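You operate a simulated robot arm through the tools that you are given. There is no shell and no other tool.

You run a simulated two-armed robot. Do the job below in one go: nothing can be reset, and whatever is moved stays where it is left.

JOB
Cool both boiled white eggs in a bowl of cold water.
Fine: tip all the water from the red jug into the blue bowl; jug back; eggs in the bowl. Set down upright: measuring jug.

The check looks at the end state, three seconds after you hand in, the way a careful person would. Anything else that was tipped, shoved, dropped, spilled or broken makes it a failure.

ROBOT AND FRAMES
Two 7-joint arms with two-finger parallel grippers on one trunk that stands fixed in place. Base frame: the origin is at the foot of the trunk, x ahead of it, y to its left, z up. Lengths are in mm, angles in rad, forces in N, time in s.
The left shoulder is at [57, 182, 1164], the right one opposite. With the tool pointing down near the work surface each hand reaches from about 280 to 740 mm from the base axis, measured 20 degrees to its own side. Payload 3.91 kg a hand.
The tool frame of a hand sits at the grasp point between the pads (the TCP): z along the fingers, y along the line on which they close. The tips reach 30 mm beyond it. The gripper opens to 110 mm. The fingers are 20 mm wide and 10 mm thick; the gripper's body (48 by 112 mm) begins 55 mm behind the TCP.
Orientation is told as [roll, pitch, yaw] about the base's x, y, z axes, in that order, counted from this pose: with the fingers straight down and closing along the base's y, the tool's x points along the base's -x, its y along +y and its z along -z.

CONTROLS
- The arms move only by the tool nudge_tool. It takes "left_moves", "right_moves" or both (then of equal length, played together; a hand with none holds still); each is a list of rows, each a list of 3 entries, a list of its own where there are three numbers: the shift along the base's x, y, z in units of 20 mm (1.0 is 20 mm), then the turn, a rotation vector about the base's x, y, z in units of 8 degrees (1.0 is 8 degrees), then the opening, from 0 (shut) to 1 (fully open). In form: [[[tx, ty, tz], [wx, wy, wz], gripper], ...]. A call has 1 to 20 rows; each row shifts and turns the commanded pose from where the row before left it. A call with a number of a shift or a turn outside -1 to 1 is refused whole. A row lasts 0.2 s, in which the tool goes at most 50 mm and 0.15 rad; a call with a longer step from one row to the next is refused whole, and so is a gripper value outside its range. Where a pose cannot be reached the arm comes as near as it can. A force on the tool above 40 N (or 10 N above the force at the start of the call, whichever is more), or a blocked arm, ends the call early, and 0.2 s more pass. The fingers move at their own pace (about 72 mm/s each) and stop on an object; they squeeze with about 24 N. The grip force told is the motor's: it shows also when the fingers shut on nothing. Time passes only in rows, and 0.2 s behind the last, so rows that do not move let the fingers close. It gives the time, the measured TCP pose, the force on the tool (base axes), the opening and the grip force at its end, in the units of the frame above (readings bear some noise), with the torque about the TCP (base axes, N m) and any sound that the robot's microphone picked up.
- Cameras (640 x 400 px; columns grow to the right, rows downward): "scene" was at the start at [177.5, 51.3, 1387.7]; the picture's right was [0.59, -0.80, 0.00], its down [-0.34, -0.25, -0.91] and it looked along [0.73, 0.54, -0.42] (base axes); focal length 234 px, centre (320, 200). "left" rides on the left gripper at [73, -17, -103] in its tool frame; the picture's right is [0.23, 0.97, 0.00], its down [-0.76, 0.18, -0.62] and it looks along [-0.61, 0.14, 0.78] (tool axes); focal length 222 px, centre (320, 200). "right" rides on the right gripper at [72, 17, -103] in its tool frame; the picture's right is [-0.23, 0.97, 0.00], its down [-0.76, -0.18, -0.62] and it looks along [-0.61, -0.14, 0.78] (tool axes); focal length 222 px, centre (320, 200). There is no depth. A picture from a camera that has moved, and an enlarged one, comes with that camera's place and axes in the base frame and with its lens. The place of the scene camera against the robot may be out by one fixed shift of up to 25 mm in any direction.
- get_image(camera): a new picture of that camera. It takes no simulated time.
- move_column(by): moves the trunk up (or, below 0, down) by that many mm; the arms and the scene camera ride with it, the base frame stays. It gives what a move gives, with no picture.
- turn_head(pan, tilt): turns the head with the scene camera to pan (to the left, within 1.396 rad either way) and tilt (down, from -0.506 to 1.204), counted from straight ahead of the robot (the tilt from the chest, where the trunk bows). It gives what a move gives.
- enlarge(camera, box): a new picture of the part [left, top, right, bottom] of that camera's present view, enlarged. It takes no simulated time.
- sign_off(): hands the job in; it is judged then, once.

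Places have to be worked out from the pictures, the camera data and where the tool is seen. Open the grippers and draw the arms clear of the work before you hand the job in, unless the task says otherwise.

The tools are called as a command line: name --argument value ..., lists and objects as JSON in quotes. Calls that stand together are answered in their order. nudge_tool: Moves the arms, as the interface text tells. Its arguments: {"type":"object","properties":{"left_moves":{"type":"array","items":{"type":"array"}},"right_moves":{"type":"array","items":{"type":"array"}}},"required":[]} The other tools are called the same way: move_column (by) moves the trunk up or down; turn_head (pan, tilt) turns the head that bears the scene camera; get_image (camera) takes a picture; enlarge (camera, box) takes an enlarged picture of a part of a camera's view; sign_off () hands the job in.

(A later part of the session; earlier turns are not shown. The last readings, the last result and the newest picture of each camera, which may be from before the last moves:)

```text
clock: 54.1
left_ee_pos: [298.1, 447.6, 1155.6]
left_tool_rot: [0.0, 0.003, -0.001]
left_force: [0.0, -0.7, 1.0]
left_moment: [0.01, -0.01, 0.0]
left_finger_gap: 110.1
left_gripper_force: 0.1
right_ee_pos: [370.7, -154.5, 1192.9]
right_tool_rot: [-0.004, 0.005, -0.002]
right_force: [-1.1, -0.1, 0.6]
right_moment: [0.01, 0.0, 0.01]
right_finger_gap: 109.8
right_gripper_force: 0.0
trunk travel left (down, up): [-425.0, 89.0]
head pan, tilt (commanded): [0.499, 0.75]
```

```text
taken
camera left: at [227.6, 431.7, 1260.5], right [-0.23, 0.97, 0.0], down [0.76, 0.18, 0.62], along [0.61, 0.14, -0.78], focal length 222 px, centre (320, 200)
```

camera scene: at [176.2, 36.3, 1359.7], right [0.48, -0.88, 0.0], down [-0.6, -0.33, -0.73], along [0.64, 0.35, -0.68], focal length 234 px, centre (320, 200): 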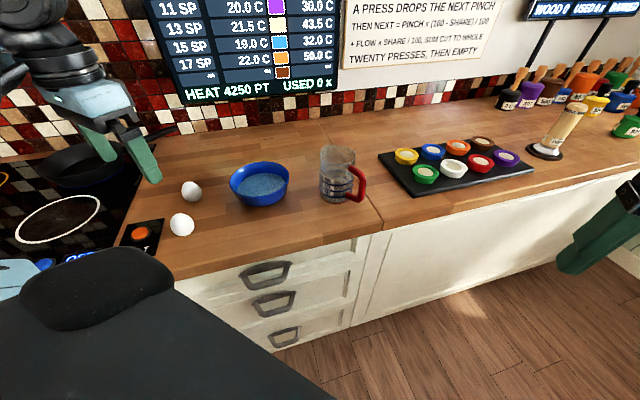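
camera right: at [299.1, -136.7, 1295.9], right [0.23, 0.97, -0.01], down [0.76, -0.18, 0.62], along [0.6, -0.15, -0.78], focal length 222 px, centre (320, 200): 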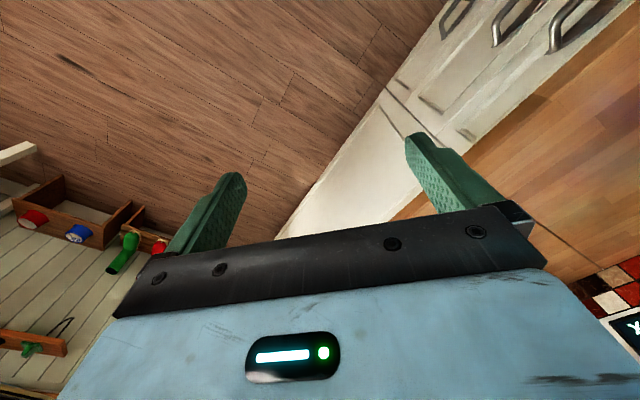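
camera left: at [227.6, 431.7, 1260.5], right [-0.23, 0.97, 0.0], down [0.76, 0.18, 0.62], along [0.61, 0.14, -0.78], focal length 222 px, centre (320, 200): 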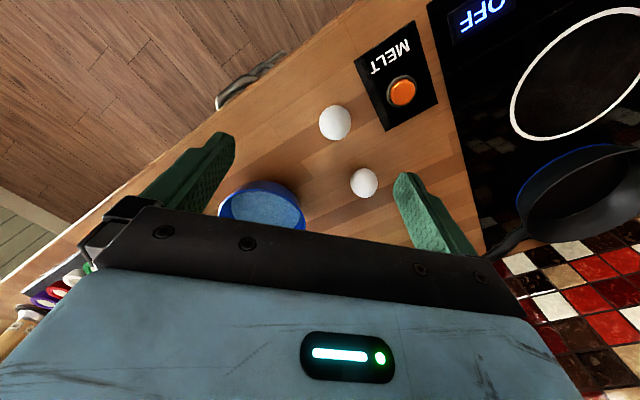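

Egg positions re-confirmed: egg 1 ≈[330, 476], egg 2 ≈[417, 550], centres at z≈952. I enlarge to judge their long axes.

enlarge --camera "left" --box '[300, 90, 420, 210]'

enlarge --camera "scene" --box '[150, 150, 310, 250]'

```text
3.33 times, centred on (360, 150) of left
camera zoom: at [227.6, 431.7, 1260.5], right [-0.23, 0.97, 0.0], down [0.76, 0.18, 0.62], along [0.61, 0.14, -0.78], focal length 740 px, centre (187, 367)
```

zoom: 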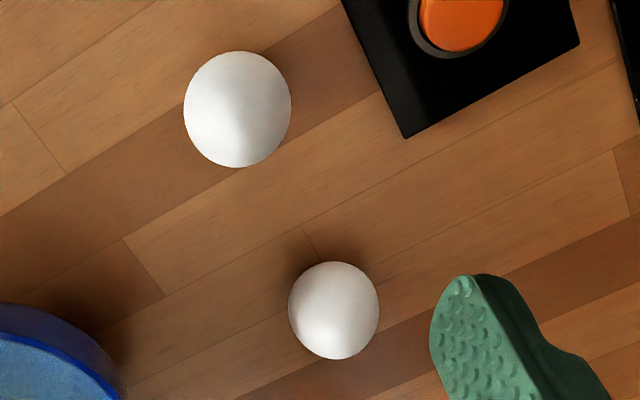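

```text
4.00 times, centred on (230, 200) of scene
camera zoom: at [176.2, 36.3, 1359.7], right [0.48, -0.88, 0.0], down [-0.6, -0.33, -0.73], along [0.64, 0.35, -0.68], focal length 934 px, centre (680, 200)
```

zoom: 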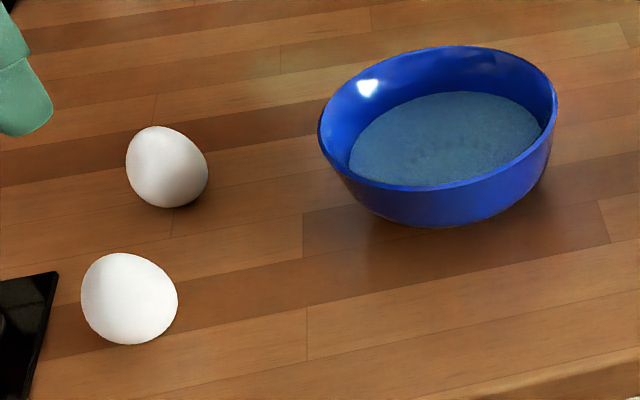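

Both eggs are about 45 mm across along y, so I grasp at yaw 0. I move over egg 1 with the opening reduced to ~82 mm and stop above it.

nudge_tool --left_moves '[[[0.2, 0.175, -0.9], [0, 0, 0], 0.75], [[0.2, 0.175, -0.9], [0, 0, 0], 0.75], [[0.2, 0.175, -0.9], [0, 0, 0], 0.75], [[0.2, 0.175, -0.9], [0, 0, 0], 0.75], [[0.2, 0.175, -0.9], [0, 0, 0], 0.75], [[0.2, 0.175, -0.9], [0, 0, 0], 0.75], [[0.2, 0.175, -0.9], [0, 0, 0], 0.75], [[0.2, 0.175, -0.6], [0, 0, 0], 0.75], [[0, 0, 0], [0, 0, 0], 0.75]]'

get_image --camera "left"

enlarge --camera "scene" --box '[100, 120, 300, 250]'

```text
clock: 56.1
left_ee_pos: [328.4, 474.3, 1017.6]
left_tool_rot: [0.0, -0.001, -0.001]
left_force: [0.6, -0.2, 0.2]
left_moment: [0.01, -0.03, -0.01]
left_finger_gap: 82.6
left_gripper_force: 0.0
right_ee_pos: [370.4, -154.0, 1192.4]
right_tool_rot: [-0.003, 0.005, -0.001]
right_force: [0.0, 0.0, -0.3]
right_moment: [-0.01, 0.02, 0.02]
right_finger_gap: 109.9
right_gripper_force: 0.0
trunk travel left (down, up): [-425.0, 89.0]
head pan, tilt (commanded): [0.499, 0.75]
```

```text
taken
camera left: at [257.9, 459.6, 1122.9], right [-0.23, 0.97, 0.0], down [0.76, 0.18, 0.62], along [0.61, 0.14, -0.78], focal length 222 px, centre (320, 200)
```

left: 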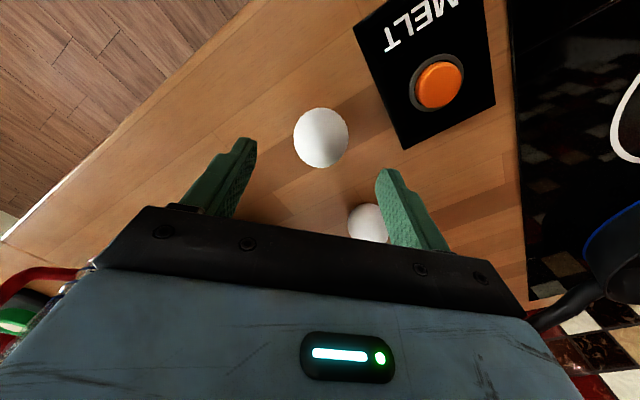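

```text
3.08 times, centred on (200, 185) of scene
camera zoom: at [175.9, 36.2, 1359.7], right [0.48, -0.88, 0.0], down [-0.6, -0.33, -0.73], along [0.64, 0.35, -0.68], focal length 718 px, centre (689, 246)
```

zoom: 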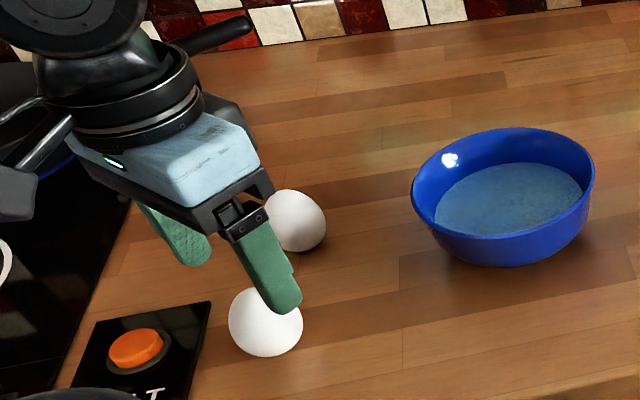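

Egg 1 is centred at about [329, 476]; the button plate's edge stays 28 mm clear of the finger. I lower around the egg to z≈967 (tips ~7 mm above the counter).

nudge_tool --left_moves '[[[0.03, 0.1, -0.7], [0, 0, 0], 0.75], [[0, 0, -0.7], [0, 0, 0], 0.75], [[0, 0, -0.6], [0, 0, 0], 0.75], [[0, 0, -0.5], [0, 0, 0], 0.75], [[0, 0, 0], [0, 0, 0], 0.75]]'

get_image --camera "left"

enlarge --camera "scene" --box '[100, 120, 300, 250]'

```text
clock: 57.4
left_ee_pos: [331.2, 477.5, 967.4]
left_tool_rot: [-0.002, 0.002, -0.001]
left_force: [0.2, 0.5, -0.2]
left_moment: [0.01, 0.0, 0.01]
left_finger_gap: 82.7
left_gripper_force: 0.0
right_ee_pos: [371.1, -156.1, 1193.4]
right_tool_rot: [-0.006, 0.007, -0.002]
right_force: [-0.2, 0.6, 0.0]
right_moment: [0.02, 0.02, 0.01]
right_finger_gap: 109.9
right_gripper_force: 0.1
trunk travel left (down, up): [-425.0, 89.0]
head pan, tilt (commanded): [0.499, 0.75]
```

```text
taken
camera left: at [259.6, 462.6, 1072.7], right [-0.23, 0.97, 0.0], down [0.76, 0.18, 0.62], along [0.61, 0.14, -0.78], focal length 222 px, centre (320, 200)
```

left: 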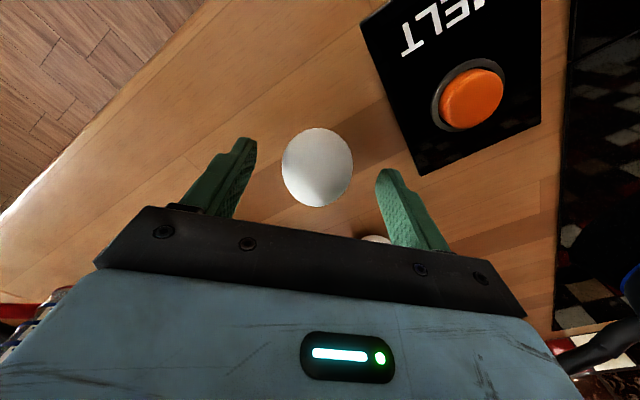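

```text
3.08 times, centred on (200, 185) of scene
camera zoom: at [176.0, 36.2, 1359.7], right [0.48, -0.88, 0.0], down [-0.6, -0.33, -0.73], along [0.64, 0.35, -0.68], focal length 718 px, centre (689, 246)
```

zoom: 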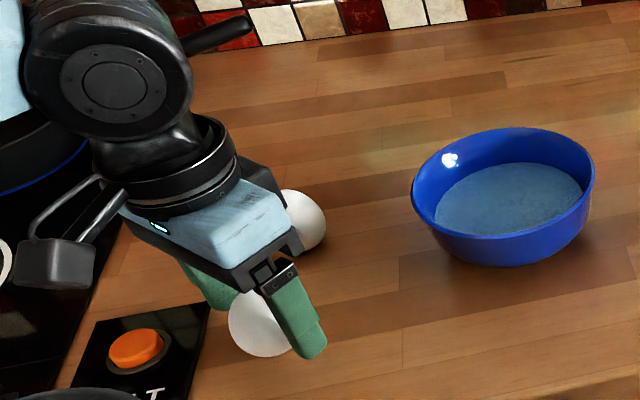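

The egg is centred between the fingers. I close gradually.

nudge_tool --left_moves '[[[0, 0, 0], [0, 0, 0], 0.6], [[0, 0, 0], [0, 0, 0], 0.5], [[0, 0, 0], [0, 0, 0], 0.44], [[0, 0, 0], [0, 0, 0], 0.4], [[0, 0, 0], [0, 0, 0], 0.36], [[0, 0, 0], [0, 0, 0], 0.32], [[0, 0, 0], [0, 0, 0], 0.32]]'

get_image --camera "left"

```text
clock: 59.0
left_ee_pos: [332.0, 478.0, 968.5]
left_tool_rot: [0.002, 0.002, -0.001]
left_force: [0.8, -0.2, 0.4]
left_moment: [-0.01, 0.03, 0.01]
left_finger_gap: 41.3
left_gripper_force: 24.3
right_ee_pos: [369.6, -154.6, 1191.9]
right_tool_rot: [-0.004, 0.004, -0.001]
right_force: [0.4, -0.3, -0.3]
right_moment: [0.0, 0.01, -0.03]
right_finger_gap: 109.9
right_gripper_force: 0.1
trunk travel left (down, up): [-425.0, 89.0]
head pan, tilt (commanded): [0.499, 0.75]
```

```text
taken
camera left: at [259.7, 462.8, 1072.9], right [-0.23, 0.97, 0.0], down [0.76, 0.18, 0.62], along [0.61, 0.14, -0.78], focal length 222 px, centre (320, 200)
```

left: 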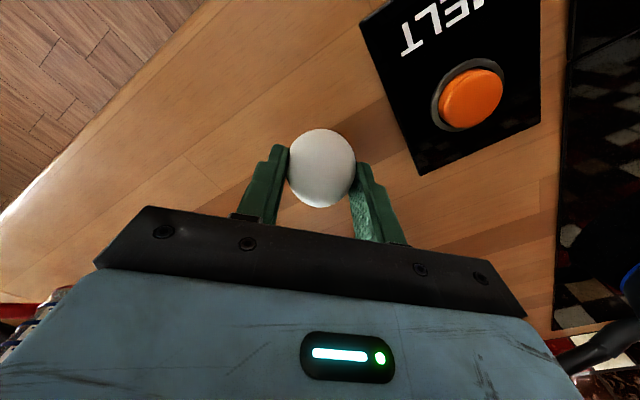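

Egg 1 is held (gap 41.3 mm). I lift it slowly and carry it over to the bowl at z≈1070.

nudge_tool --left_moves '[[[0, 0, 0.3], [0, 0, 0], 0.3], [[0, 0, 0.7], [0, 0, 0], 0.3], [[0, 0, 0.9], [0, 0, 0], 0.3], [[0, 0, 0.9], [0, 0, 0], 0.3], [[0, 0, 0.9], [0, 0, 0], 0.3], [[0, 0, 0.9], [0, 0, 0], 0.3], [[0, 0, 0.9], [0, 0, 0], 0.3], [[0.4, -0.2, 0], [0, 0, 0], 0.3], [[0.8, -0.4, 0], [0, 0, 0], 0.3], [[0.8, -0.42, 0], [0, 0, 0], 0.3], [[0.8, -0.42, 0], [0, 0, 0], 0.3], [[0.8, -0.42, 0], [0, 0, 0], 0.3], [[0.8, -0.42, 0], [0, 0, 0], 0.3], [[0.8, -0.42, 0], [0, 0, 0], 0.3], [[0.4, -0.2, 0], [0, 0, 0], 0.3], [[0, 0, 0], [0, 0, 0], 0.3]]'

get_image --camera "left"

enlarge --camera "scene" --box '[140, 100, 340, 230]'

```text
clock: 62.4
left_ee_pos: [442.7, 421.2, 1078.5]
left_tool_rot: [-0.001, 0.002, 0.0]
left_force: [0.3, -0.6, -0.5]
left_moment: [-0.01, -0.02, 0.01]
left_finger_gap: 41.1
left_gripper_force: 24.1
right_ee_pos: [370.1, -155.1, 1193.6]
right_tool_rot: [-0.004, 0.006, -0.001]
right_force: [0.3, 0.5, -0.1]
right_moment: [-0.03, -0.03, -0.02]
right_finger_gap: 109.9
right_gripper_force: 0.1
trunk travel left (down, up): [-425.0, 89.0]
head pan, tilt (commanded): [0.499, 0.75]
```

```text
taken
camera left: at [371.8, 404.5, 1183.1], right [-0.23, 0.97, 0.0], down [0.76, 0.18, 0.62], along [0.61, 0.14, -0.78], focal length 222 px, centre (320, 200)
```

left: 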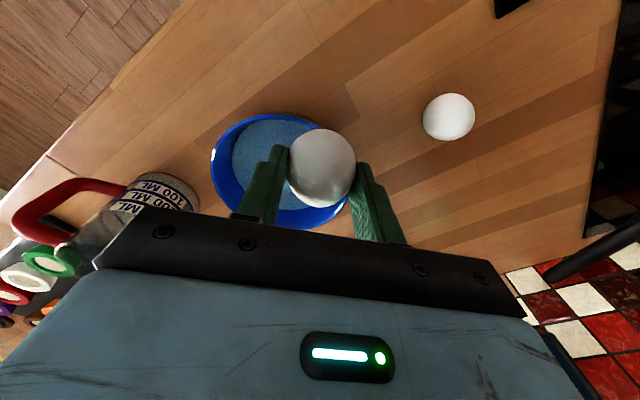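

```text
3.08 times, centred on (240, 165) of scene
camera zoom: at [176.1, 36.3, 1359.7], right [0.48, -0.88, 0.0], down [-0.6, -0.33, -0.73], along [0.64, 0.35, -0.68], focal length 718 px, centre (566, 308)
```

zoom: 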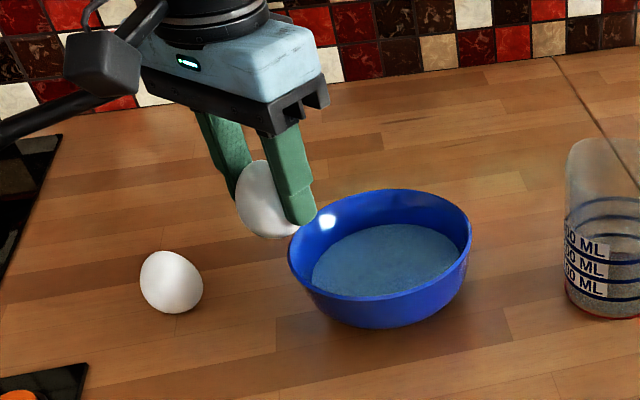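

The bowl centre measures ≈[511, 394] (rim r≈73) in this view. I move egg 1 to [497, 394] and lower to just above the water for a check.

nudge_tool --left_moves '[[[0.68, -0.34, 0], [0, 0, 0], 0.3], [[0.68, -0.34, 0], [0, 0, 0], 0.3], [[0.68, -0.34, 0], [0, 0, 0], 0.3], [[0.68, -0.34, 0], [0, 0, 0], 0.3], [[0, 0, -0.7], [0, 0, 0], 0.3], [[0, 0, -0.9], [0, 0, 0], 0.3], [[0, 0, -0.8], [0, 0, 0], 0.3], [[0, 0, -0.6], [0, 0, 0], 0.3], [[0, 0, 0], [0, 0, 0], 0.3]]'

get_image --camera "left"

enlarge --camera "scene" --box '[180, 120, 320, 230]'

```text
clock: 64.3
left_ee_pos: [497.9, 392.7, 1017.4]
left_tool_rot: [0.001, 0.001, 0.002]
left_force: [-0.2, -0.8, -1.2]
left_moment: [0.05, -0.01, -0.01]
left_finger_gap: 41.3
left_gripper_force: 23.6
right_ee_pos: [370.3, -155.3, 1193.6]
right_tool_rot: [-0.004, 0.004, -0.004]
right_force: [0.9, 0.4, 0.4]
right_moment: [0.01, -0.01, 0.0]
right_finger_gap: 110.2
right_gripper_force: 0.1
trunk travel left (down, up): [-425.0, 89.0]
head pan, tilt (commanded): [0.499, 0.75]
```

```text
taken
camera left: at [426.3, 376.3, 1122.9], right [-0.23, 0.97, 0.0], down [0.76, 0.18, 0.62], along [0.61, 0.14, -0.78], focal length 222 px, centre (320, 200)
```

left: 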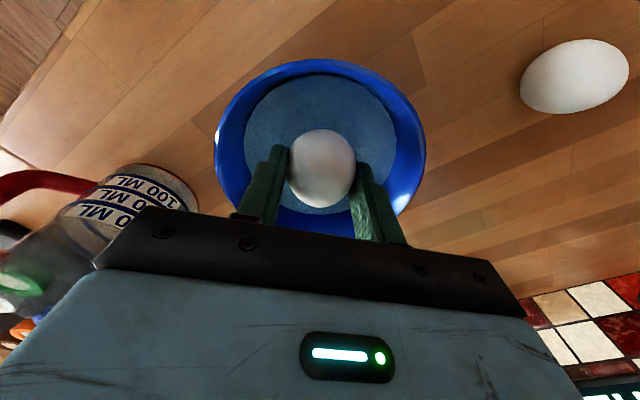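

```text
3.64 times, centred on (250, 175) of scene
camera zoom: at [176.0, 36.2, 1359.7], right [0.48, -0.88, 0.0], down [-0.6, -0.33, -0.73], along [0.64, 0.35, -0.68], focal length 849 px, centre (574, 291)
```

zoom: 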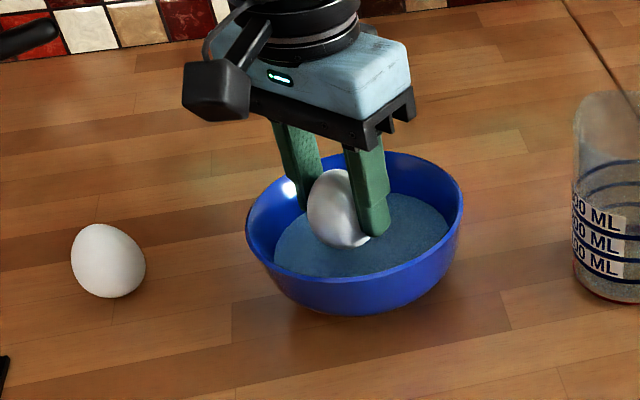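

Egg and fingers are inside the rim with room all around. I lower slowly into the water.

nudge_tool --left_moves '[[[0, 0, -0.4], [0, 0, 0], 0.3], [[0, 0, -0.4], [0, 0, 0], 0.3], [[0, 0, -0.4], [0, 0, 0], 0.3], [[0, 0, -0.3], [0, 0, 0], 0.3], [[0, 0, 0], [0, 0, 0], 0.3]]'

enlarge --camera "scene" --box '[180, 120, 320, 230]'

get_image --camera "left"

```text
clock: 65.5
left_ee_pos: [497.1, 391.8, 986.7]
left_tool_rot: [-0.001, 0.002, 0.001]
left_force: [0.0, 1.0, -0.6]
left_moment: [-0.02, -0.01, -0.02]
left_finger_gap: 41.3
left_gripper_force: 24.5
right_ee_pos: [371.0, -153.5, 1194.1]
right_tool_rot: [-0.006, 0.004, -0.002]
right_force: [-0.5, 0.5, 1.1]
right_moment: [0.03, -0.01, -0.01]
right_finger_gap: 109.9
right_gripper_force: 0.0
trunk travel left (down, up): [-425.0, 89.0]
head pan, tilt (commanded): [0.499, 0.75]
```

```text
3.64 times, centred on (250, 175) of scene
camera zoom: at [176.0, 36.2, 1359.7], right [0.48, -0.88, 0.0], down [-0.6, -0.33, -0.73], along [0.64, 0.35, -0.68], focal length 849 px, centre (574, 291)
```

zoom: 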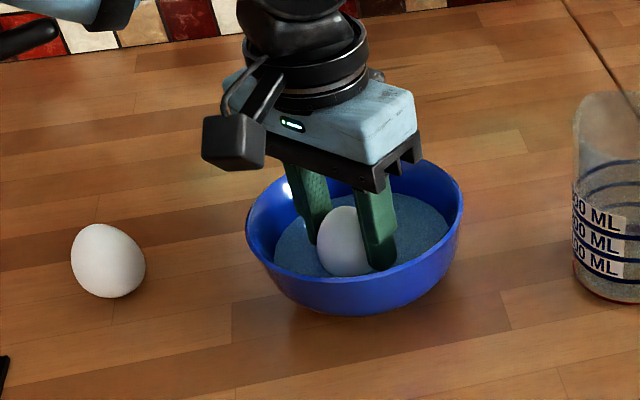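

```text
taken
camera left: at [426.8, 376.6, 1092.3], right [-0.23, 0.97, 0.0], down [0.76, 0.18, 0.62], along [0.61, 0.14, -0.78], focal length 222 px, centre (320, 200)
```

left: 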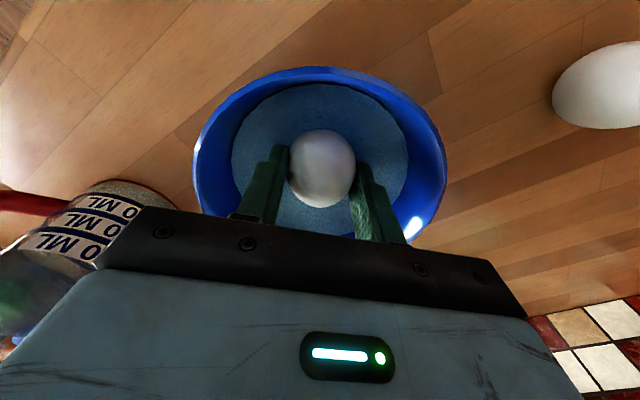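

Egg 1 dips into the water with no contact force yet (TCP 987). I lower a few mm more in fine steps.

nudge_tool --left_moves '[[[0, 0, -0.1], [0, 0, 0], 0.3], [[0, 0, -0.1], [0, 0, 0], 0.3], [[0, 0, 0], [0, 0, 0], 0.3]]'

```text
clock: 66.3
left_ee_pos: [498.5, 391.8, 984.2]
left_tool_rot: [0.0, -0.001, 0.001]
left_force: [-0.3, -0.2, -0.1]
left_moment: [0.02, 0.0, -0.01]
left_finger_gap: 41.5
left_gripper_force: 23.8
right_ee_pos: [370.1, -155.2, 1193.6]
right_tool_rot: [-0.006, 0.005, -0.002]
right_force: [0.2, -0.5, -0.2]
right_moment: [-0.02, 0.04, -0.03]
right_finger_gap: 110.0
right_gripper_force: 0.1
trunk travel left (down, up): [-425.0, 89.0]
head pan, tilt (commanded): [0.499, 0.75]
```

No contact yet; a few more millimetres.

nudge_tool --left_moves '[[[0, 0, -0.1], [0, 0, 0], 0.3], [[0, 0, -0.1], [0, 0, 0], 0.3], [[0, 0, 0], [0, 0, 0], 0.3]]'

```text
clock: 67.2
left_ee_pos: [497.6, 392.5, 978.9]
left_tool_rot: [-0.002, 0.0, 0.001]
left_force: [-0.2, -0.4, -1.0]
left_moment: [0.0, 0.01, 0.01]
left_finger_gap: 41.3
left_gripper_force: 24.0
right_ee_pos: [370.9, -153.3, 1193.2]
right_tool_rot: [-0.004, 0.004, -0.001]
right_force: [0.2, 0.6, 0.3]
right_moment: [-0.01, -0.03, 0.01]
right_finger_gap: 109.9
right_gripper_force: 0.1
trunk travel left (down, up): [-425.0, 89.0]
head pan, tilt (commanded): [0.499, 0.75]
```

Egg bottom should be ~940, right at the bowl floor. One last small step, reading the force.

nudge_tool --left_moves '[[[0, 0, -0.1], [0, 0, 0], 0.3], [[0, 0, 0], [0, 0, 0], 0.3]]'

```text
clock: 67.8
left_ee_pos: [498.8, 392.6, 977.5]
left_tool_rot: [-0.001, 0.002, 0.0]
left_force: [0.4, -0.2, -0.9]
left_moment: [-0.01, 0.0, 0.03]
left_finger_gap: 41.2
left_gripper_force: 24.0
right_ee_pos: [370.2, -155.2, 1193.7]
right_tool_rot: [-0.006, 0.005, -0.002]
right_force: [0.2, 0.1, -0.9]
right_moment: [-0.05, -0.03, 0.0]
right_finger_gap: 110.1
right_gripper_force: 0.1
trunk travel left (down, up): [-425.0, 89.0]
head pan, tilt (commanded): [0.499, 0.75]
```

The drop is now only a few millimetres, so I open the fingers a little (to ~56 mm, staying within the bowl) to release egg 1.

nudge_tool --left_moves '[[[0, 0, 0], [0, 0, 0], 0.39], [[0, 0, 0], [0, 0, 0], 0.42], [[0, 0, 0], [0, 0, 0], 0.46], [[0, 0, 0], [0, 0, 0], 0.5], [[0, 0, 0], [0, 0, 0], 0.51]]'

enlarge --camera "scene" --box '[180, 120, 320, 230]'

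get_image --camera "left"

```text
clock: 69.0
left_ee_pos: [498.5, 392.8, 978.3]
left_tool_rot: [0.0, 0.002, 0.0]
left_force: [-0.8, 1.3, 0.0]
left_moment: [0.0, -0.01, 0.02]
left_finger_gap: 56.2
left_gripper_force: 0.1
right_ee_pos: [371.1, -155.2, 1192.7]
right_tool_rot: [-0.007, 0.005, -0.002]
right_force: [0.0, 0.3, 0.4]
right_moment: [-0.03, 0.03, 0.0]
right_finger_gap: 110.0
right_gripper_force: 0.1
trunk travel left (down, up): [-425.0, 89.0]
head pan, tilt (commanded): [0.499, 0.75]
```

```text
3.64 times, centred on (250, 175) of scene
camera zoom: at [176.0, 36.2, 1359.7], right [0.48, -0.88, 0.0], down [-0.6, -0.33, -0.73], along [0.64, 0.35, -0.68], focal length 849 px, centre (574, 291)
```

zoom: 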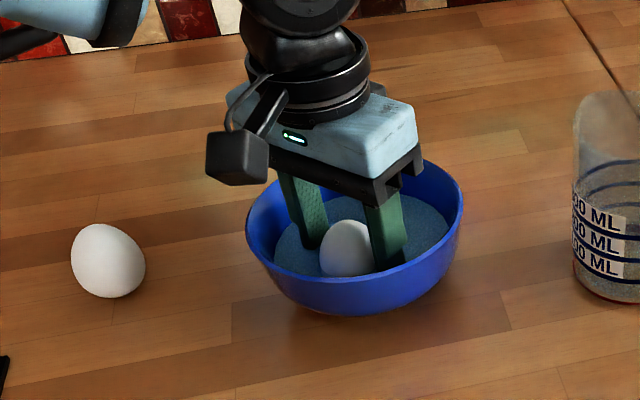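

```text
taken
camera left: at [426.4, 377.2, 1083.0], right [-0.23, 0.97, 0.0], down [0.76, 0.18, 0.62], along [0.61, 0.14, -0.78], focal length 222 px, centre (320, 200)
```

left: 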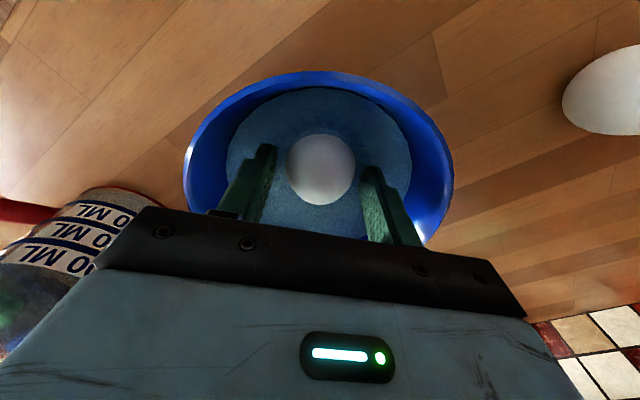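

Egg 1 is free in the water and did not roll. I raise the hand straight up, slowly at first.

nudge_tool --left_moves '[[[0, 0, 0.3], [0, 0, 0], 0.51], [[0, 0, 0.5], [0, 0, 0], 0.51], [[0, 0, 0.8], [0, 0, 0], 0.51], [[0, 0, 0.9], [0, 0, 0], 0.51], [[0, 0, 0.9], [0, 0, 0], 0.51], [[0, 0, 0.9], [0, 0, 0], 0.6], [[0, 0, 0.9], [0, 0, 0], 0.75], [[0, 0, 0], [0, 0, 0], 0.75]]'

enlarge --camera "scene" --box '[160, 120, 320, 230]'

get_image --camera "left"

```text
clock: 70.8
left_ee_pos: [497.5, 391.3, 1081.5]
left_tool_rot: [0.001, 0.003, 0.0]
left_force: [0.3, -0.8, 0.1]
left_moment: [-0.04, 0.02, -0.01]
left_finger_gap: 82.3
left_gripper_force: 0.0
right_ee_pos: [370.5, -155.2, 1193.2]
right_tool_rot: [-0.006, 0.004, 0.001]
right_force: [-0.7, -0.4, -0.4]
right_moment: [0.0, 0.01, -0.01]
right_finger_gap: 110.1
right_gripper_force: 0.1
trunk travel left (down, up): [-425.0, 89.0]
head pan, tilt (commanded): [0.499, 0.75]
```

```text
3.64 times, centred on (240, 175) of scene
camera zoom: at [176.3, 36.3, 1359.7], right [0.48, -0.88, 0.0], down [-0.6, -0.33, -0.73], along [0.64, 0.35, -0.68], focal length 849 px, centre (611, 291)
```

zoom: 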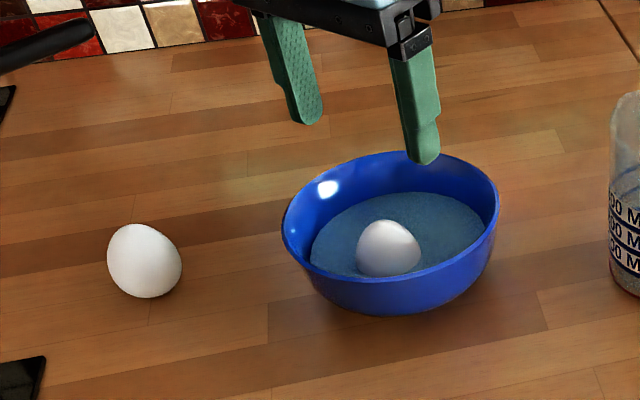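

```text
taken
camera left: at [426.8, 375.2, 1186.8], right [-0.23, 0.97, 0.0], down [0.76, 0.18, 0.62], along [0.61, 0.14, -0.78], focal length 222 px, centre (320, 200)
```

left: 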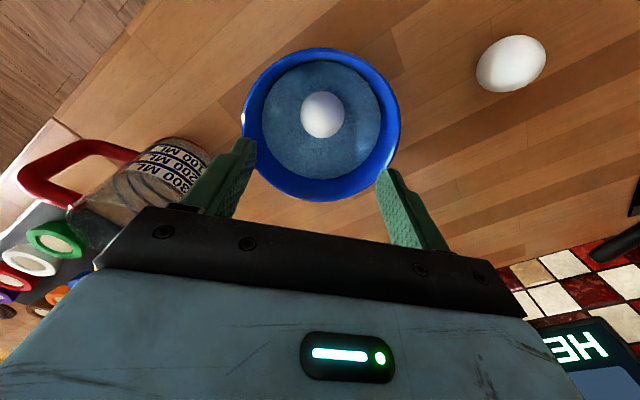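

Egg 1 rests at ≈[497, 393] in the bowl, leaving space on the +x side. I move over to egg 2 at ≈[416, 550].

nudge_tool --left_moves '[[[-0.447, 0.88, 0], [0, 0, 0], 0.75], [[-0.447, 0.88, 0], [0, 0, 0], 0.75], [[-0.447, 0.88, 0], [0, 0, 0], 0.75], [[-0.447, 0.88, 0], [0, 0, 0], 0.75], [[-0.447, 0.88, 0], [0, 0, 0], 0.75], [[-0.447, 0.88, 0], [0, 0, 0], 0.75], [[-0.447, 0.88, -0.3], [0, 0, 0], 0.75], [[-0.447, 0.88, -0.6], [0, 0, 0], 0.75], [[-0.447, 0.88, -0.8], [0, 0, 0], 0.75], [[0, 0, -0.8], [0, 0, 0], 0.75], [[0, 0, -0.6], [0, 0, 0], 0.75], [[0, 0, 0], [0, 0, 0], 0.75]]'

get_image --camera "left"

enlarge --camera "scene" --box '[120, 100, 320, 230]'

```text
clock: 73.3
left_ee_pos: [417.6, 550.6, 1020.9]
left_tool_rot: [-0.001, 0.0, 0.001]
left_force: [-0.5, 0.1, 0.1]
left_moment: [0.0, 0.05, -0.03]
left_finger_gap: 82.4
left_gripper_force: 0.0
right_ee_pos: [370.7, -155.5, 1193.5]
right_tool_rot: [-0.003, 0.004, -0.002]
right_force: [-1.0, 0.1, -1.0]
right_moment: [-0.04, 0.0, -0.01]
right_finger_gap: 110.0
right_gripper_force: 0.1
trunk travel left (down, up): [-425.0, 89.0]
head pan, tilt (commanded): [0.499, 0.75]
```

```text
taken
camera left: at [345.7, 534.8, 1125.8], right [-0.23, 0.97, 0.0], down [0.76, 0.18, 0.62], along [0.61, 0.14, -0.78], focal length 222 px, centre (320, 200)
```

left: 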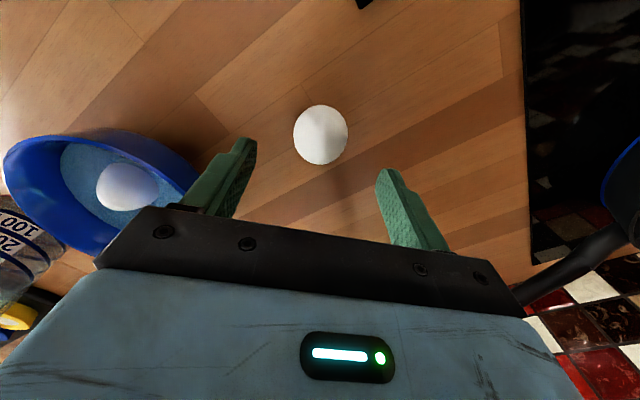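

```text
3.08 times, centred on (220, 165) of scene
camera zoom: at [176.1, 36.1, 1359.7], right [0.48, -0.88, 0.0], down [-0.6, -0.33, -0.73], along [0.64, 0.35, -0.68], focal length 718 px, centre (628, 308)
```

zoom: 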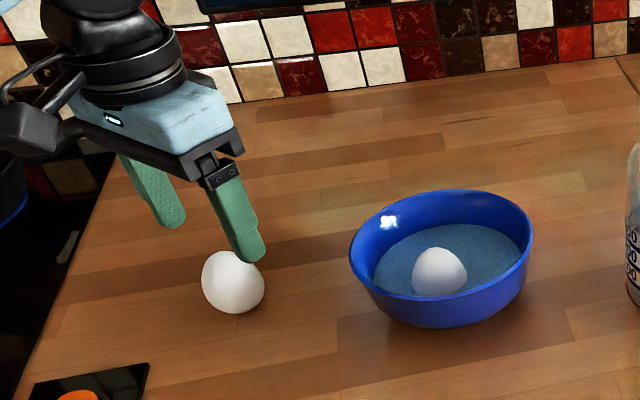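

Egg 2 is centred at ≈[415.6, 550.5] under the tool. I lower around it to z≈971.

nudge_tool --left_moves '[[[-0.06, 0, -0.7], [0, 0, 0], 0.75], [[0, 0, -0.7], [0, 0, 0], 0.75], [[0, 0, -0.6], [0, 0, 0], 0.75], [[0, 0, -0.5], [0, 0, 0], 0.75], [[0, 0, 0], [0, 0, 0], 0.75]]'

get_image --camera "left"

```text
clock: 74.5
left_ee_pos: [417.2, 550.7, 969.3]
left_tool_rot: [-0.001, -0.001, 0.002]
left_force: [0.2, -0.1, 0.8]
left_moment: [0.0, 0.02, -0.01]
left_finger_gap: 82.5
left_gripper_force: 0.1
right_ee_pos: [371.1, -154.9, 1192.7]
right_tool_rot: [-0.005, 0.006, -0.002]
right_force: [0.2, 0.1, -0.4]
right_moment: [0.02, -0.02, 0.02]
right_finger_gap: 109.9
right_gripper_force: 0.0
trunk travel left (down, up): [-425.0, 89.0]
head pan, tilt (commanded): [0.499, 0.75]
```

```text
taken
camera left: at [345.7, 535.1, 1074.6], right [-0.23, 0.97, 0.0], down [0.76, 0.18, 0.62], along [0.61, 0.14, -0.78], focal length 222 px, centre (320, 200)
```

left: 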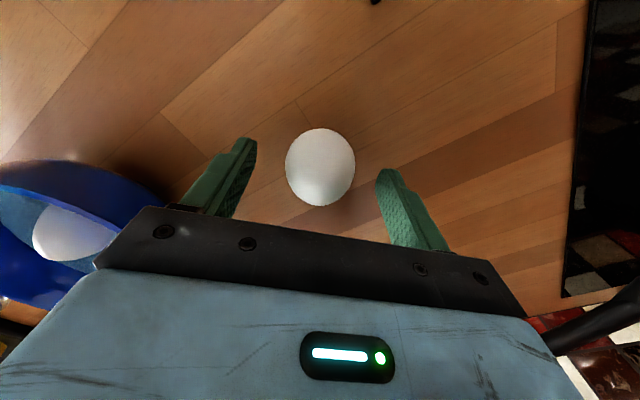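

The egg is centred between the fingers; I close gradually.

nudge_tool --left_moves '[[[0, 0, 0], [0, 0, 0], 0.6], [[0, 0, 0], [0, 0, 0], 0.5], [[0, 0, 0], [0, 0, 0], 0.44], [[0, 0, 0], [0, 0, 0], 0.4], [[0, 0, 0], [0, 0, 0], 0.36], [[0, 0, 0], [0, 0, 0], 0.3], [[0, 0, 0], [0, 0, 0], 0.3]]'

get_image --camera "left"

```text
clock: 76.2
left_ee_pos: [417.8, 551.2, 969.5]
left_tool_rot: [0.002, 0.0, 0.0]
left_force: [-0.4, 0.1, 0.8]
left_moment: [0.0, 0.0, -0.01]
left_finger_gap: 41.2
left_gripper_force: 23.7
right_ee_pos: [370.4, -154.2, 1192.8]
right_tool_rot: [-0.003, 0.004, -0.002]
right_force: [0.5, 0.3, 0.8]
right_moment: [0.01, -0.02, -0.02]
right_finger_gap: 109.9
right_gripper_force: 0.0
trunk travel left (down, up): [-425.0, 89.0]
head pan, tilt (commanded): [0.499, 0.75]
```

```text
taken
camera left: at [345.8, 535.1, 1074.9], right [-0.23, 0.97, 0.0], down [0.76, 0.18, 0.62], along [0.61, 0.14, -0.78], focal length 222 px, centre (320, 200)
```

left: 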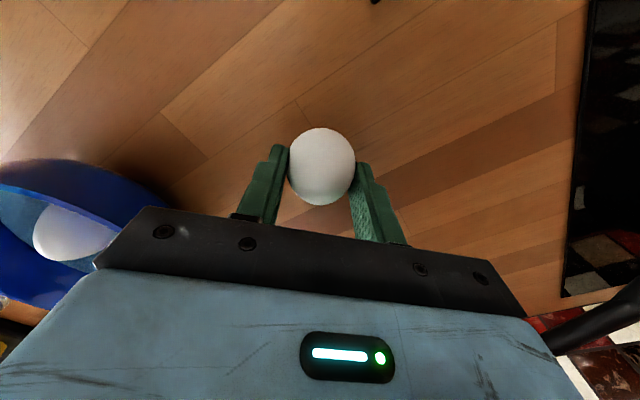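

Egg 2 is held (gap 41.2 mm). I lift it and carry it to the +x side of the bowl.

nudge_tool --left_moves '[[[0, 0, 0.3], [0, 0, 0], 0.3], [[0, 0, 0.7], [0, 0, 0], 0.3], [[0, 0, 0.9], [0, 0, 0], 0.3], [[0, 0, 0.9], [0, 0, 0], 0.3], [[0, 0, 0.9], [0, 0, 0], 0.3], [[0, 0, 0.9], [0, 0, 0], 0.3], [[0, 0, 0.9], [0, 0, 0], 0.3], [[0.4, -0.5, 0], [0, 0, 0], 0.3], [[0.65, -0.83, 0], [0, 0, 0], 0.3], [[0.65, -0.83, 0], [0, 0, 0], 0.3], [[0.65, -0.83, 0], [0, 0, 0], 0.3], [[0.65, -0.83, 0], [0, 0, 0], 0.3], [[0.65, -0.83, 0], [0, 0, 0], 0.3], [[0.65, -0.83, 0], [0, 0, 0], 0.3], [[0.65, -0.83, 0], [0, 0, 0], 0.3], [[0.65, -0.83, 0], [0, 0, 0], 0.3], [[0.5, -0.65, 0], [0, 0, 0], 0.3], [[0, 0, 0], [0, 0, 0], 0.3]]'

get_image --camera "left"

enlarge --camera "scene" --box '[160, 100, 360, 230]'

```text
clock: 80.0
left_ee_pos: [538.7, 397.3, 1080.2]
left_tool_rot: [-0.002, 0.002, 0.002]
left_force: [-0.1, 0.3, -0.4]
left_moment: [0.02, 0.0, -0.01]
left_finger_gap: 41.5
left_gripper_force: 23.9
right_ee_pos: [370.4, -155.3, 1193.2]
right_tool_rot: [-0.004, 0.005, -0.003]
right_force: [0.2, -0.2, -0.7]
right_moment: [-0.03, 0.01, 0.04]
right_finger_gap: 110.0
right_gripper_force: 0.0
trunk travel left (down, up): [-425.0, 89.0]
head pan, tilt (commanded): [0.499, 0.75]
```

```text
taken
camera left: at [466.7, 380.1, 1185.5], right [-0.23, 0.97, 0.0], down [0.76, 0.18, 0.62], along [0.61, 0.14, -0.78], focal length 222 px, centre (320, 200)
```

left: 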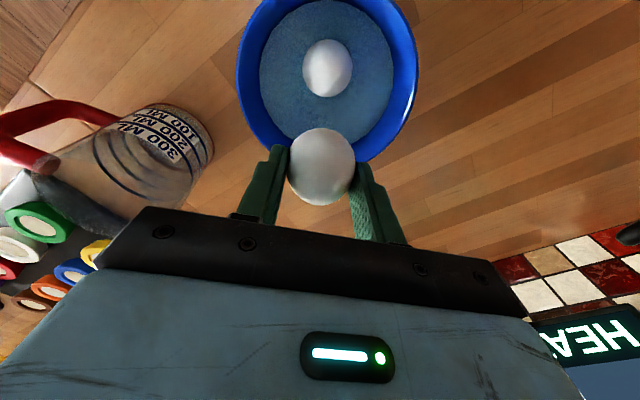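

```text
3.08 times, centred on (260, 165) of scene
camera zoom: at [175.9, 36.5, 1359.7], right [0.48, -0.88, 0.0], down [-0.6, -0.33, -0.73], along [0.64, 0.35, -0.68], focal length 718 px, centre (505, 308)
```

zoom: 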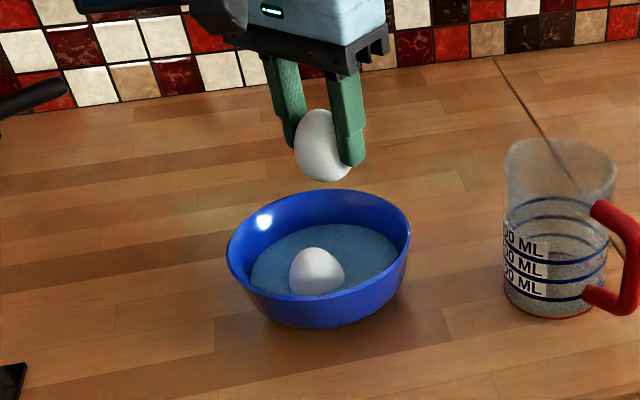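

Egg 2 is near [539, 397]; egg 1 stays at [496, 393]. I correct to y≈394 and lower in stages.

nudge_tool --left_moves '[[[0.05, -0.17, -0.4], [0, 0, 0], 0.3], [[0, 0, -0.8], [0, 0, 0], 0.3], [[0, 0, -0.8], [0, 0, 0], 0.3], [[0, 0, -0.8], [0, 0, 0], 0.3], [[0, 0, -0.7], [0, 0, 0], 0.3], [[0, 0, 0], [0, 0, 0], 0.3]]'

get_image --camera "left"

enlarge --camera "scene" --box '[180, 120, 320, 230]'

```text
clock: 81.3
left_ee_pos: [537.7, 391.0, 1010.3]
left_tool_rot: [-0.001, 0.001, -0.001]
left_force: [0.4, 0.9, -1.0]
left_moment: [0.0, -0.01, 0.03]
left_finger_gap: 41.2
left_gripper_force: 24.0
right_ee_pos: [371.0, -154.6, 1193.0]
right_tool_rot: [-0.005, 0.004, -0.001]
right_force: [0.0, 0.0, 0.9]
right_moment: [0.02, -0.04, -0.01]
right_finger_gap: 109.9
right_gripper_force: 0.1
trunk travel left (down, up): [-425.0, 89.0]
head pan, tilt (commanded): [0.499, 0.75]
```

```text
taken
camera left: at [466.7, 375.3, 1114.4], right [-0.23, 0.97, 0.0], down [0.76, 0.18, 0.62], along [0.61, 0.14, -0.78], focal length 222 px, centre (320, 200)
```

left: 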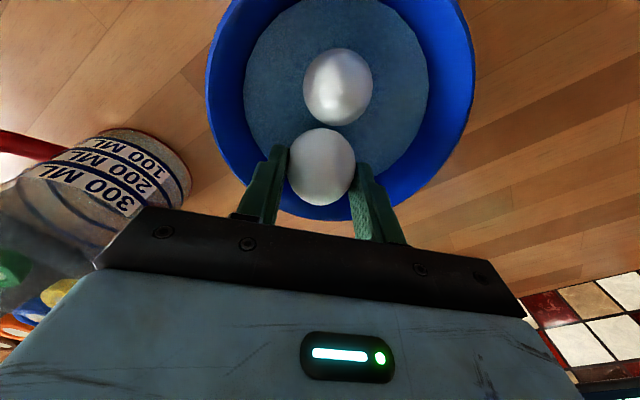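

```text
3.64 times, centred on (250, 175) of scene
camera zoom: at [176.0, 36.2, 1359.7], right [0.48, -0.88, 0.0], down [-0.6, -0.33, -0.73], along [0.64, 0.35, -0.68], focal length 849 px, centre (574, 291)
```

zoom: 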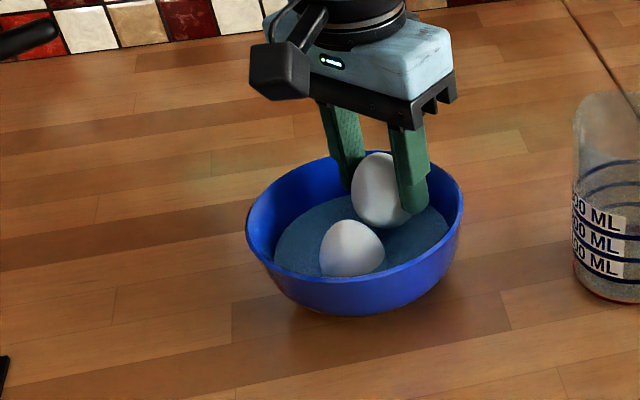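

Egg 2 hangs just clear beside egg 1, inside the rim. I lower in small steps watching the forces.

nudge_tool --left_moves '[[[0.05, 0.08, -0.2], [0, 0, 0], 0.3], [[0, 0, -0.2], [0, 0, 0], 0.3], [[0, 0, -0.2], [0, 0, 0], 0.3], [[0, 0, -0.2], [0, 0, 0], 0.3], [[0, 0, 0], [0, 0, 0], 0.3]]'

enlarge --camera "scene" --box '[180, 120, 320, 230]'

get_image --camera "left"

```text
clock: 82.5
left_ee_pos: [540.2, 392.9, 993.5]
left_tool_rot: [0.0, 0.002, 0.0]
left_force: [0.3, -0.1, -0.5]
left_moment: [0.01, 0.01, 0.0]
left_finger_gap: 41.4
left_gripper_force: 24.2
right_ee_pos: [370.7, -154.2, 1192.3]
right_tool_rot: [-0.005, 0.005, -0.002]
right_force: [0.7, 0.2, -0.8]
right_moment: [-0.01, 0.0, -0.03]
right_finger_gap: 109.8
right_gripper_force: 0.1
trunk travel left (down, up): [-425.0, 89.0]
head pan, tilt (commanded): [0.499, 0.75]
```

```text
3.64 times, centred on (250, 175) of scene
camera zoom: at [176.1, 36.3, 1359.7], right [0.48, -0.88, 0.0], down [-0.6, -0.33, -0.73], along [0.64, 0.35, -0.68], focal length 849 px, centre (574, 291)
```

zoom: 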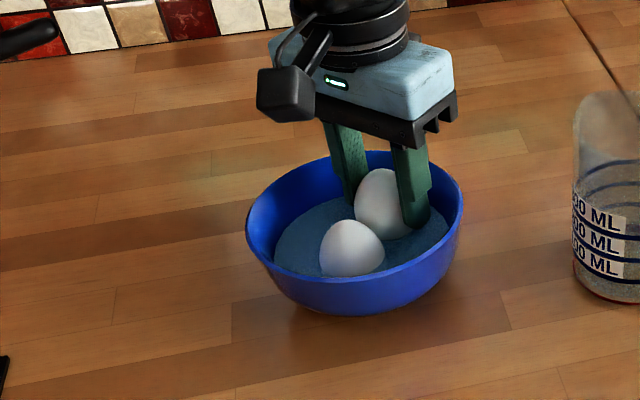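

```text
taken
camera left: at [468.9, 377.7, 1098.8], right [-0.23, 0.97, 0.0], down [0.76, 0.18, 0.62], along [0.61, 0.14, -0.78], focal length 222 px, centre (320, 200)
```

left: 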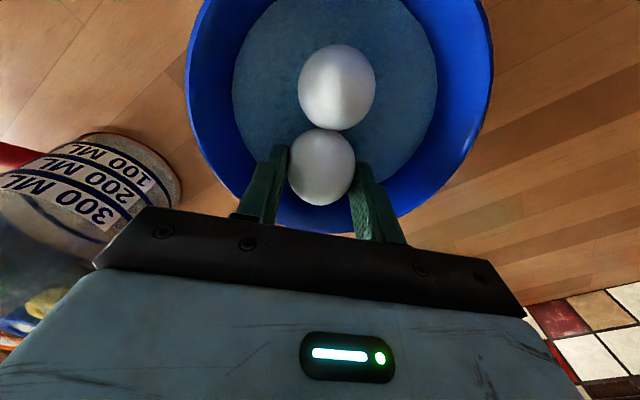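

No contact at TCP 993.5. I continue down in 2 mm steps.

nudge_tool --left_moves '[[[0.02, 0, -0.1], [0, 0, 0], 0.3], [[0.02, 0, -0.1], [0, 0, 0], 0.3], [[0, 0, 0], [0, 0, 0], 0.3]]'

```text
clock: 83.3
left_ee_pos: [541.3, 393.5, 989.6]
left_tool_rot: [0.001, 0.0, 0.001]
left_force: [-2.8, 0.0, 1.4]
left_moment: [0.0, 0.01, -0.03]
left_finger_gap: 41.3
left_gripper_force: 24.2
right_ee_pos: [369.8, -155.3, 1193.6]
right_tool_rot: [-0.005, 0.004, -0.002]
right_force: [-1.2, -0.1, 0.4]
right_moment: [0.0, 0.02, 0.0]
right_finger_gap: 110.0
right_gripper_force: 0.0
trunk travel left (down, up): [-425.0, 89.0]
head pan, tilt (commanded): [0.499, 0.75]
```

Egg 2 now touches the sloping +x wall lightly (−2.8 N in x, +1.4 N in z). I ease 2 mm towards the centre and 2 mm lower.

nudge_tool --left_moves '[[[-0.12, 0, -0.05], [0, 0, 0], 0.3], [[-0.05, 0, -0.08], [0, 0, 0], 0.3], [[0, 0, 0], [0, 0, 0], 0.3]]'

enlarge --camera "scene" --box '[180, 120, 320, 230]'

```text
clock: 84.2
left_ee_pos: [537.4, 394.9, 986.5]
left_tool_rot: [0.0, 0.002, -0.001]
left_force: [0.8, 0.2, -0.7]
left_moment: [0.02, 0.05, -0.03]
left_finger_gap: 41.6
left_gripper_force: 24.2
right_ee_pos: [370.0, -154.3, 1192.2]
right_tool_rot: [-0.006, 0.005, -0.002]
right_force: [-0.4, -0.3, 0.6]
right_moment: [-0.04, 0.01, -0.01]
right_finger_gap: 110.1
right_gripper_force: 0.0
trunk travel left (down, up): [-425.0, 89.0]
head pan, tilt (commanded): [0.499, 0.75]
```

```text
3.64 times, centred on (250, 175) of scene
camera zoom: at [176.2, 36.3, 1359.7], right [0.48, -0.88, 0.0], down [-0.6, -0.33, -0.73], along [0.64, 0.35, -0.68], focal length 849 px, centre (574, 291)
```

zoom: 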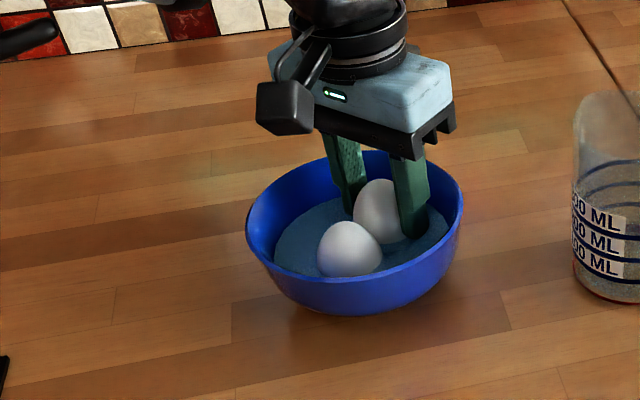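

Contact is gone at z=986.5. I go down another ~3 mm.

nudge_tool --left_moves '[[[-0.02, 0, -0.08], [0, 0, 0], 0.3], [[-0.02, 0, -0.08], [0, 0, 0], 0.3], [[0, 0, 0], [0, 0, 0], 0.3]]'

```text
clock: 85.0
left_ee_pos: [536.6, 393.7, 984.4]
left_tool_rot: [0.002, 0.001, -0.001]
left_force: [-0.1, 1.6, 4.0]
left_moment: [-0.08, -0.04, 0.03]
left_finger_gap: 41.2
left_gripper_force: 23.3
right_ee_pos: [370.3, -153.7, 1194.1]
right_tool_rot: [-0.005, 0.006, -0.003]
right_force: [-0.1, -0.7, 0.1]
right_moment: [-0.01, -0.02, 0.01]
right_finger_gap: 109.9
right_gripper_force: 0.1
trunk travel left (down, up): [-425.0, 89.0]
head pan, tilt (commanded): [0.499, 0.75]
```

Egg 2 is now resting (+4 N). I ease up 1 mm and open the fingers just enough to release, then look.

nudge_tool --left_moves '[[[0, 0, 0.05], [0, 0, 0], 0.38], [[0, 0, 0], [0, 0, 0], 0.4], [[0, 0, 0], [0, 0, 0], 0.43], [[0, 0, 0], [0, 0, 0], 0.46], [[0, 0, 0], [0, 0, 0], 0.46]]'

enlarge --camera "scene" --box '[180, 120, 320, 230]'

get_image --camera "left"

```text
clock: 86.2
left_ee_pos: [537.0, 392.7, 983.6]
left_tool_rot: [0.0, 0.001, 0.0]
left_force: [-0.4, 0.4, -0.8]
left_moment: [0.07, 0.02, -0.08]
left_finger_gap: 50.3
left_gripper_force: 0.0
right_ee_pos: [370.9, -154.4, 1192.5]
right_tool_rot: [-0.005, 0.007, -0.002]
right_force: [0.1, 0.0, 0.8]
right_moment: [0.0, -0.03, -0.02]
right_finger_gap: 110.1
right_gripper_force: 0.0
trunk travel left (down, up): [-425.0, 89.0]
head pan, tilt (commanded): [0.499, 0.75]
```

```text
3.64 times, centred on (250, 175) of scene
camera zoom: at [175.9, 36.4, 1359.7], right [0.48, -0.88, 0.0], down [-0.6, -0.33, -0.73], along [0.64, 0.35, -0.68], focal length 849 px, centre (574, 291)
```

zoom: 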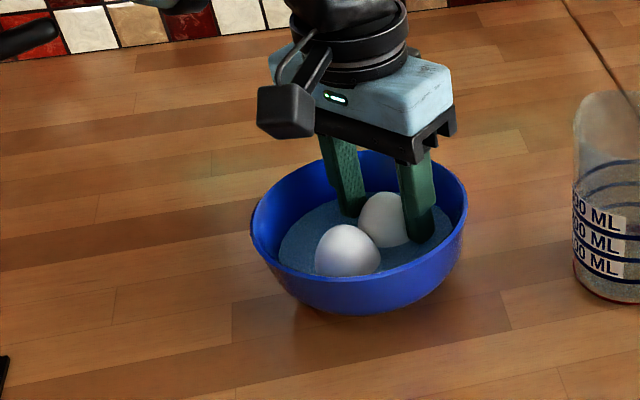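

```text
taken
camera left: at [465.3, 377.4, 1090.0], right [-0.23, 0.97, 0.0], down [0.76, 0.18, 0.62], along [0.61, 0.14, -0.78], focal length 222 px, centre (320, 200)
```

left: 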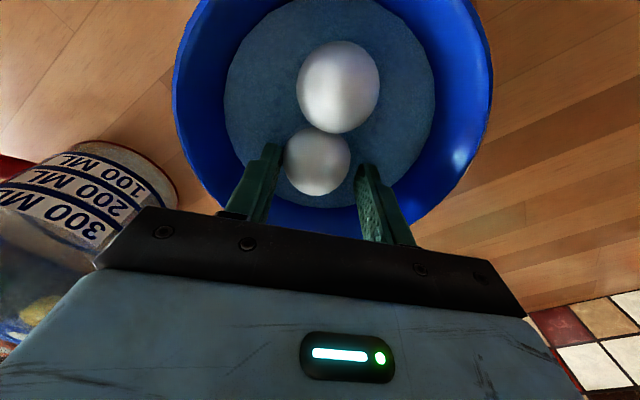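

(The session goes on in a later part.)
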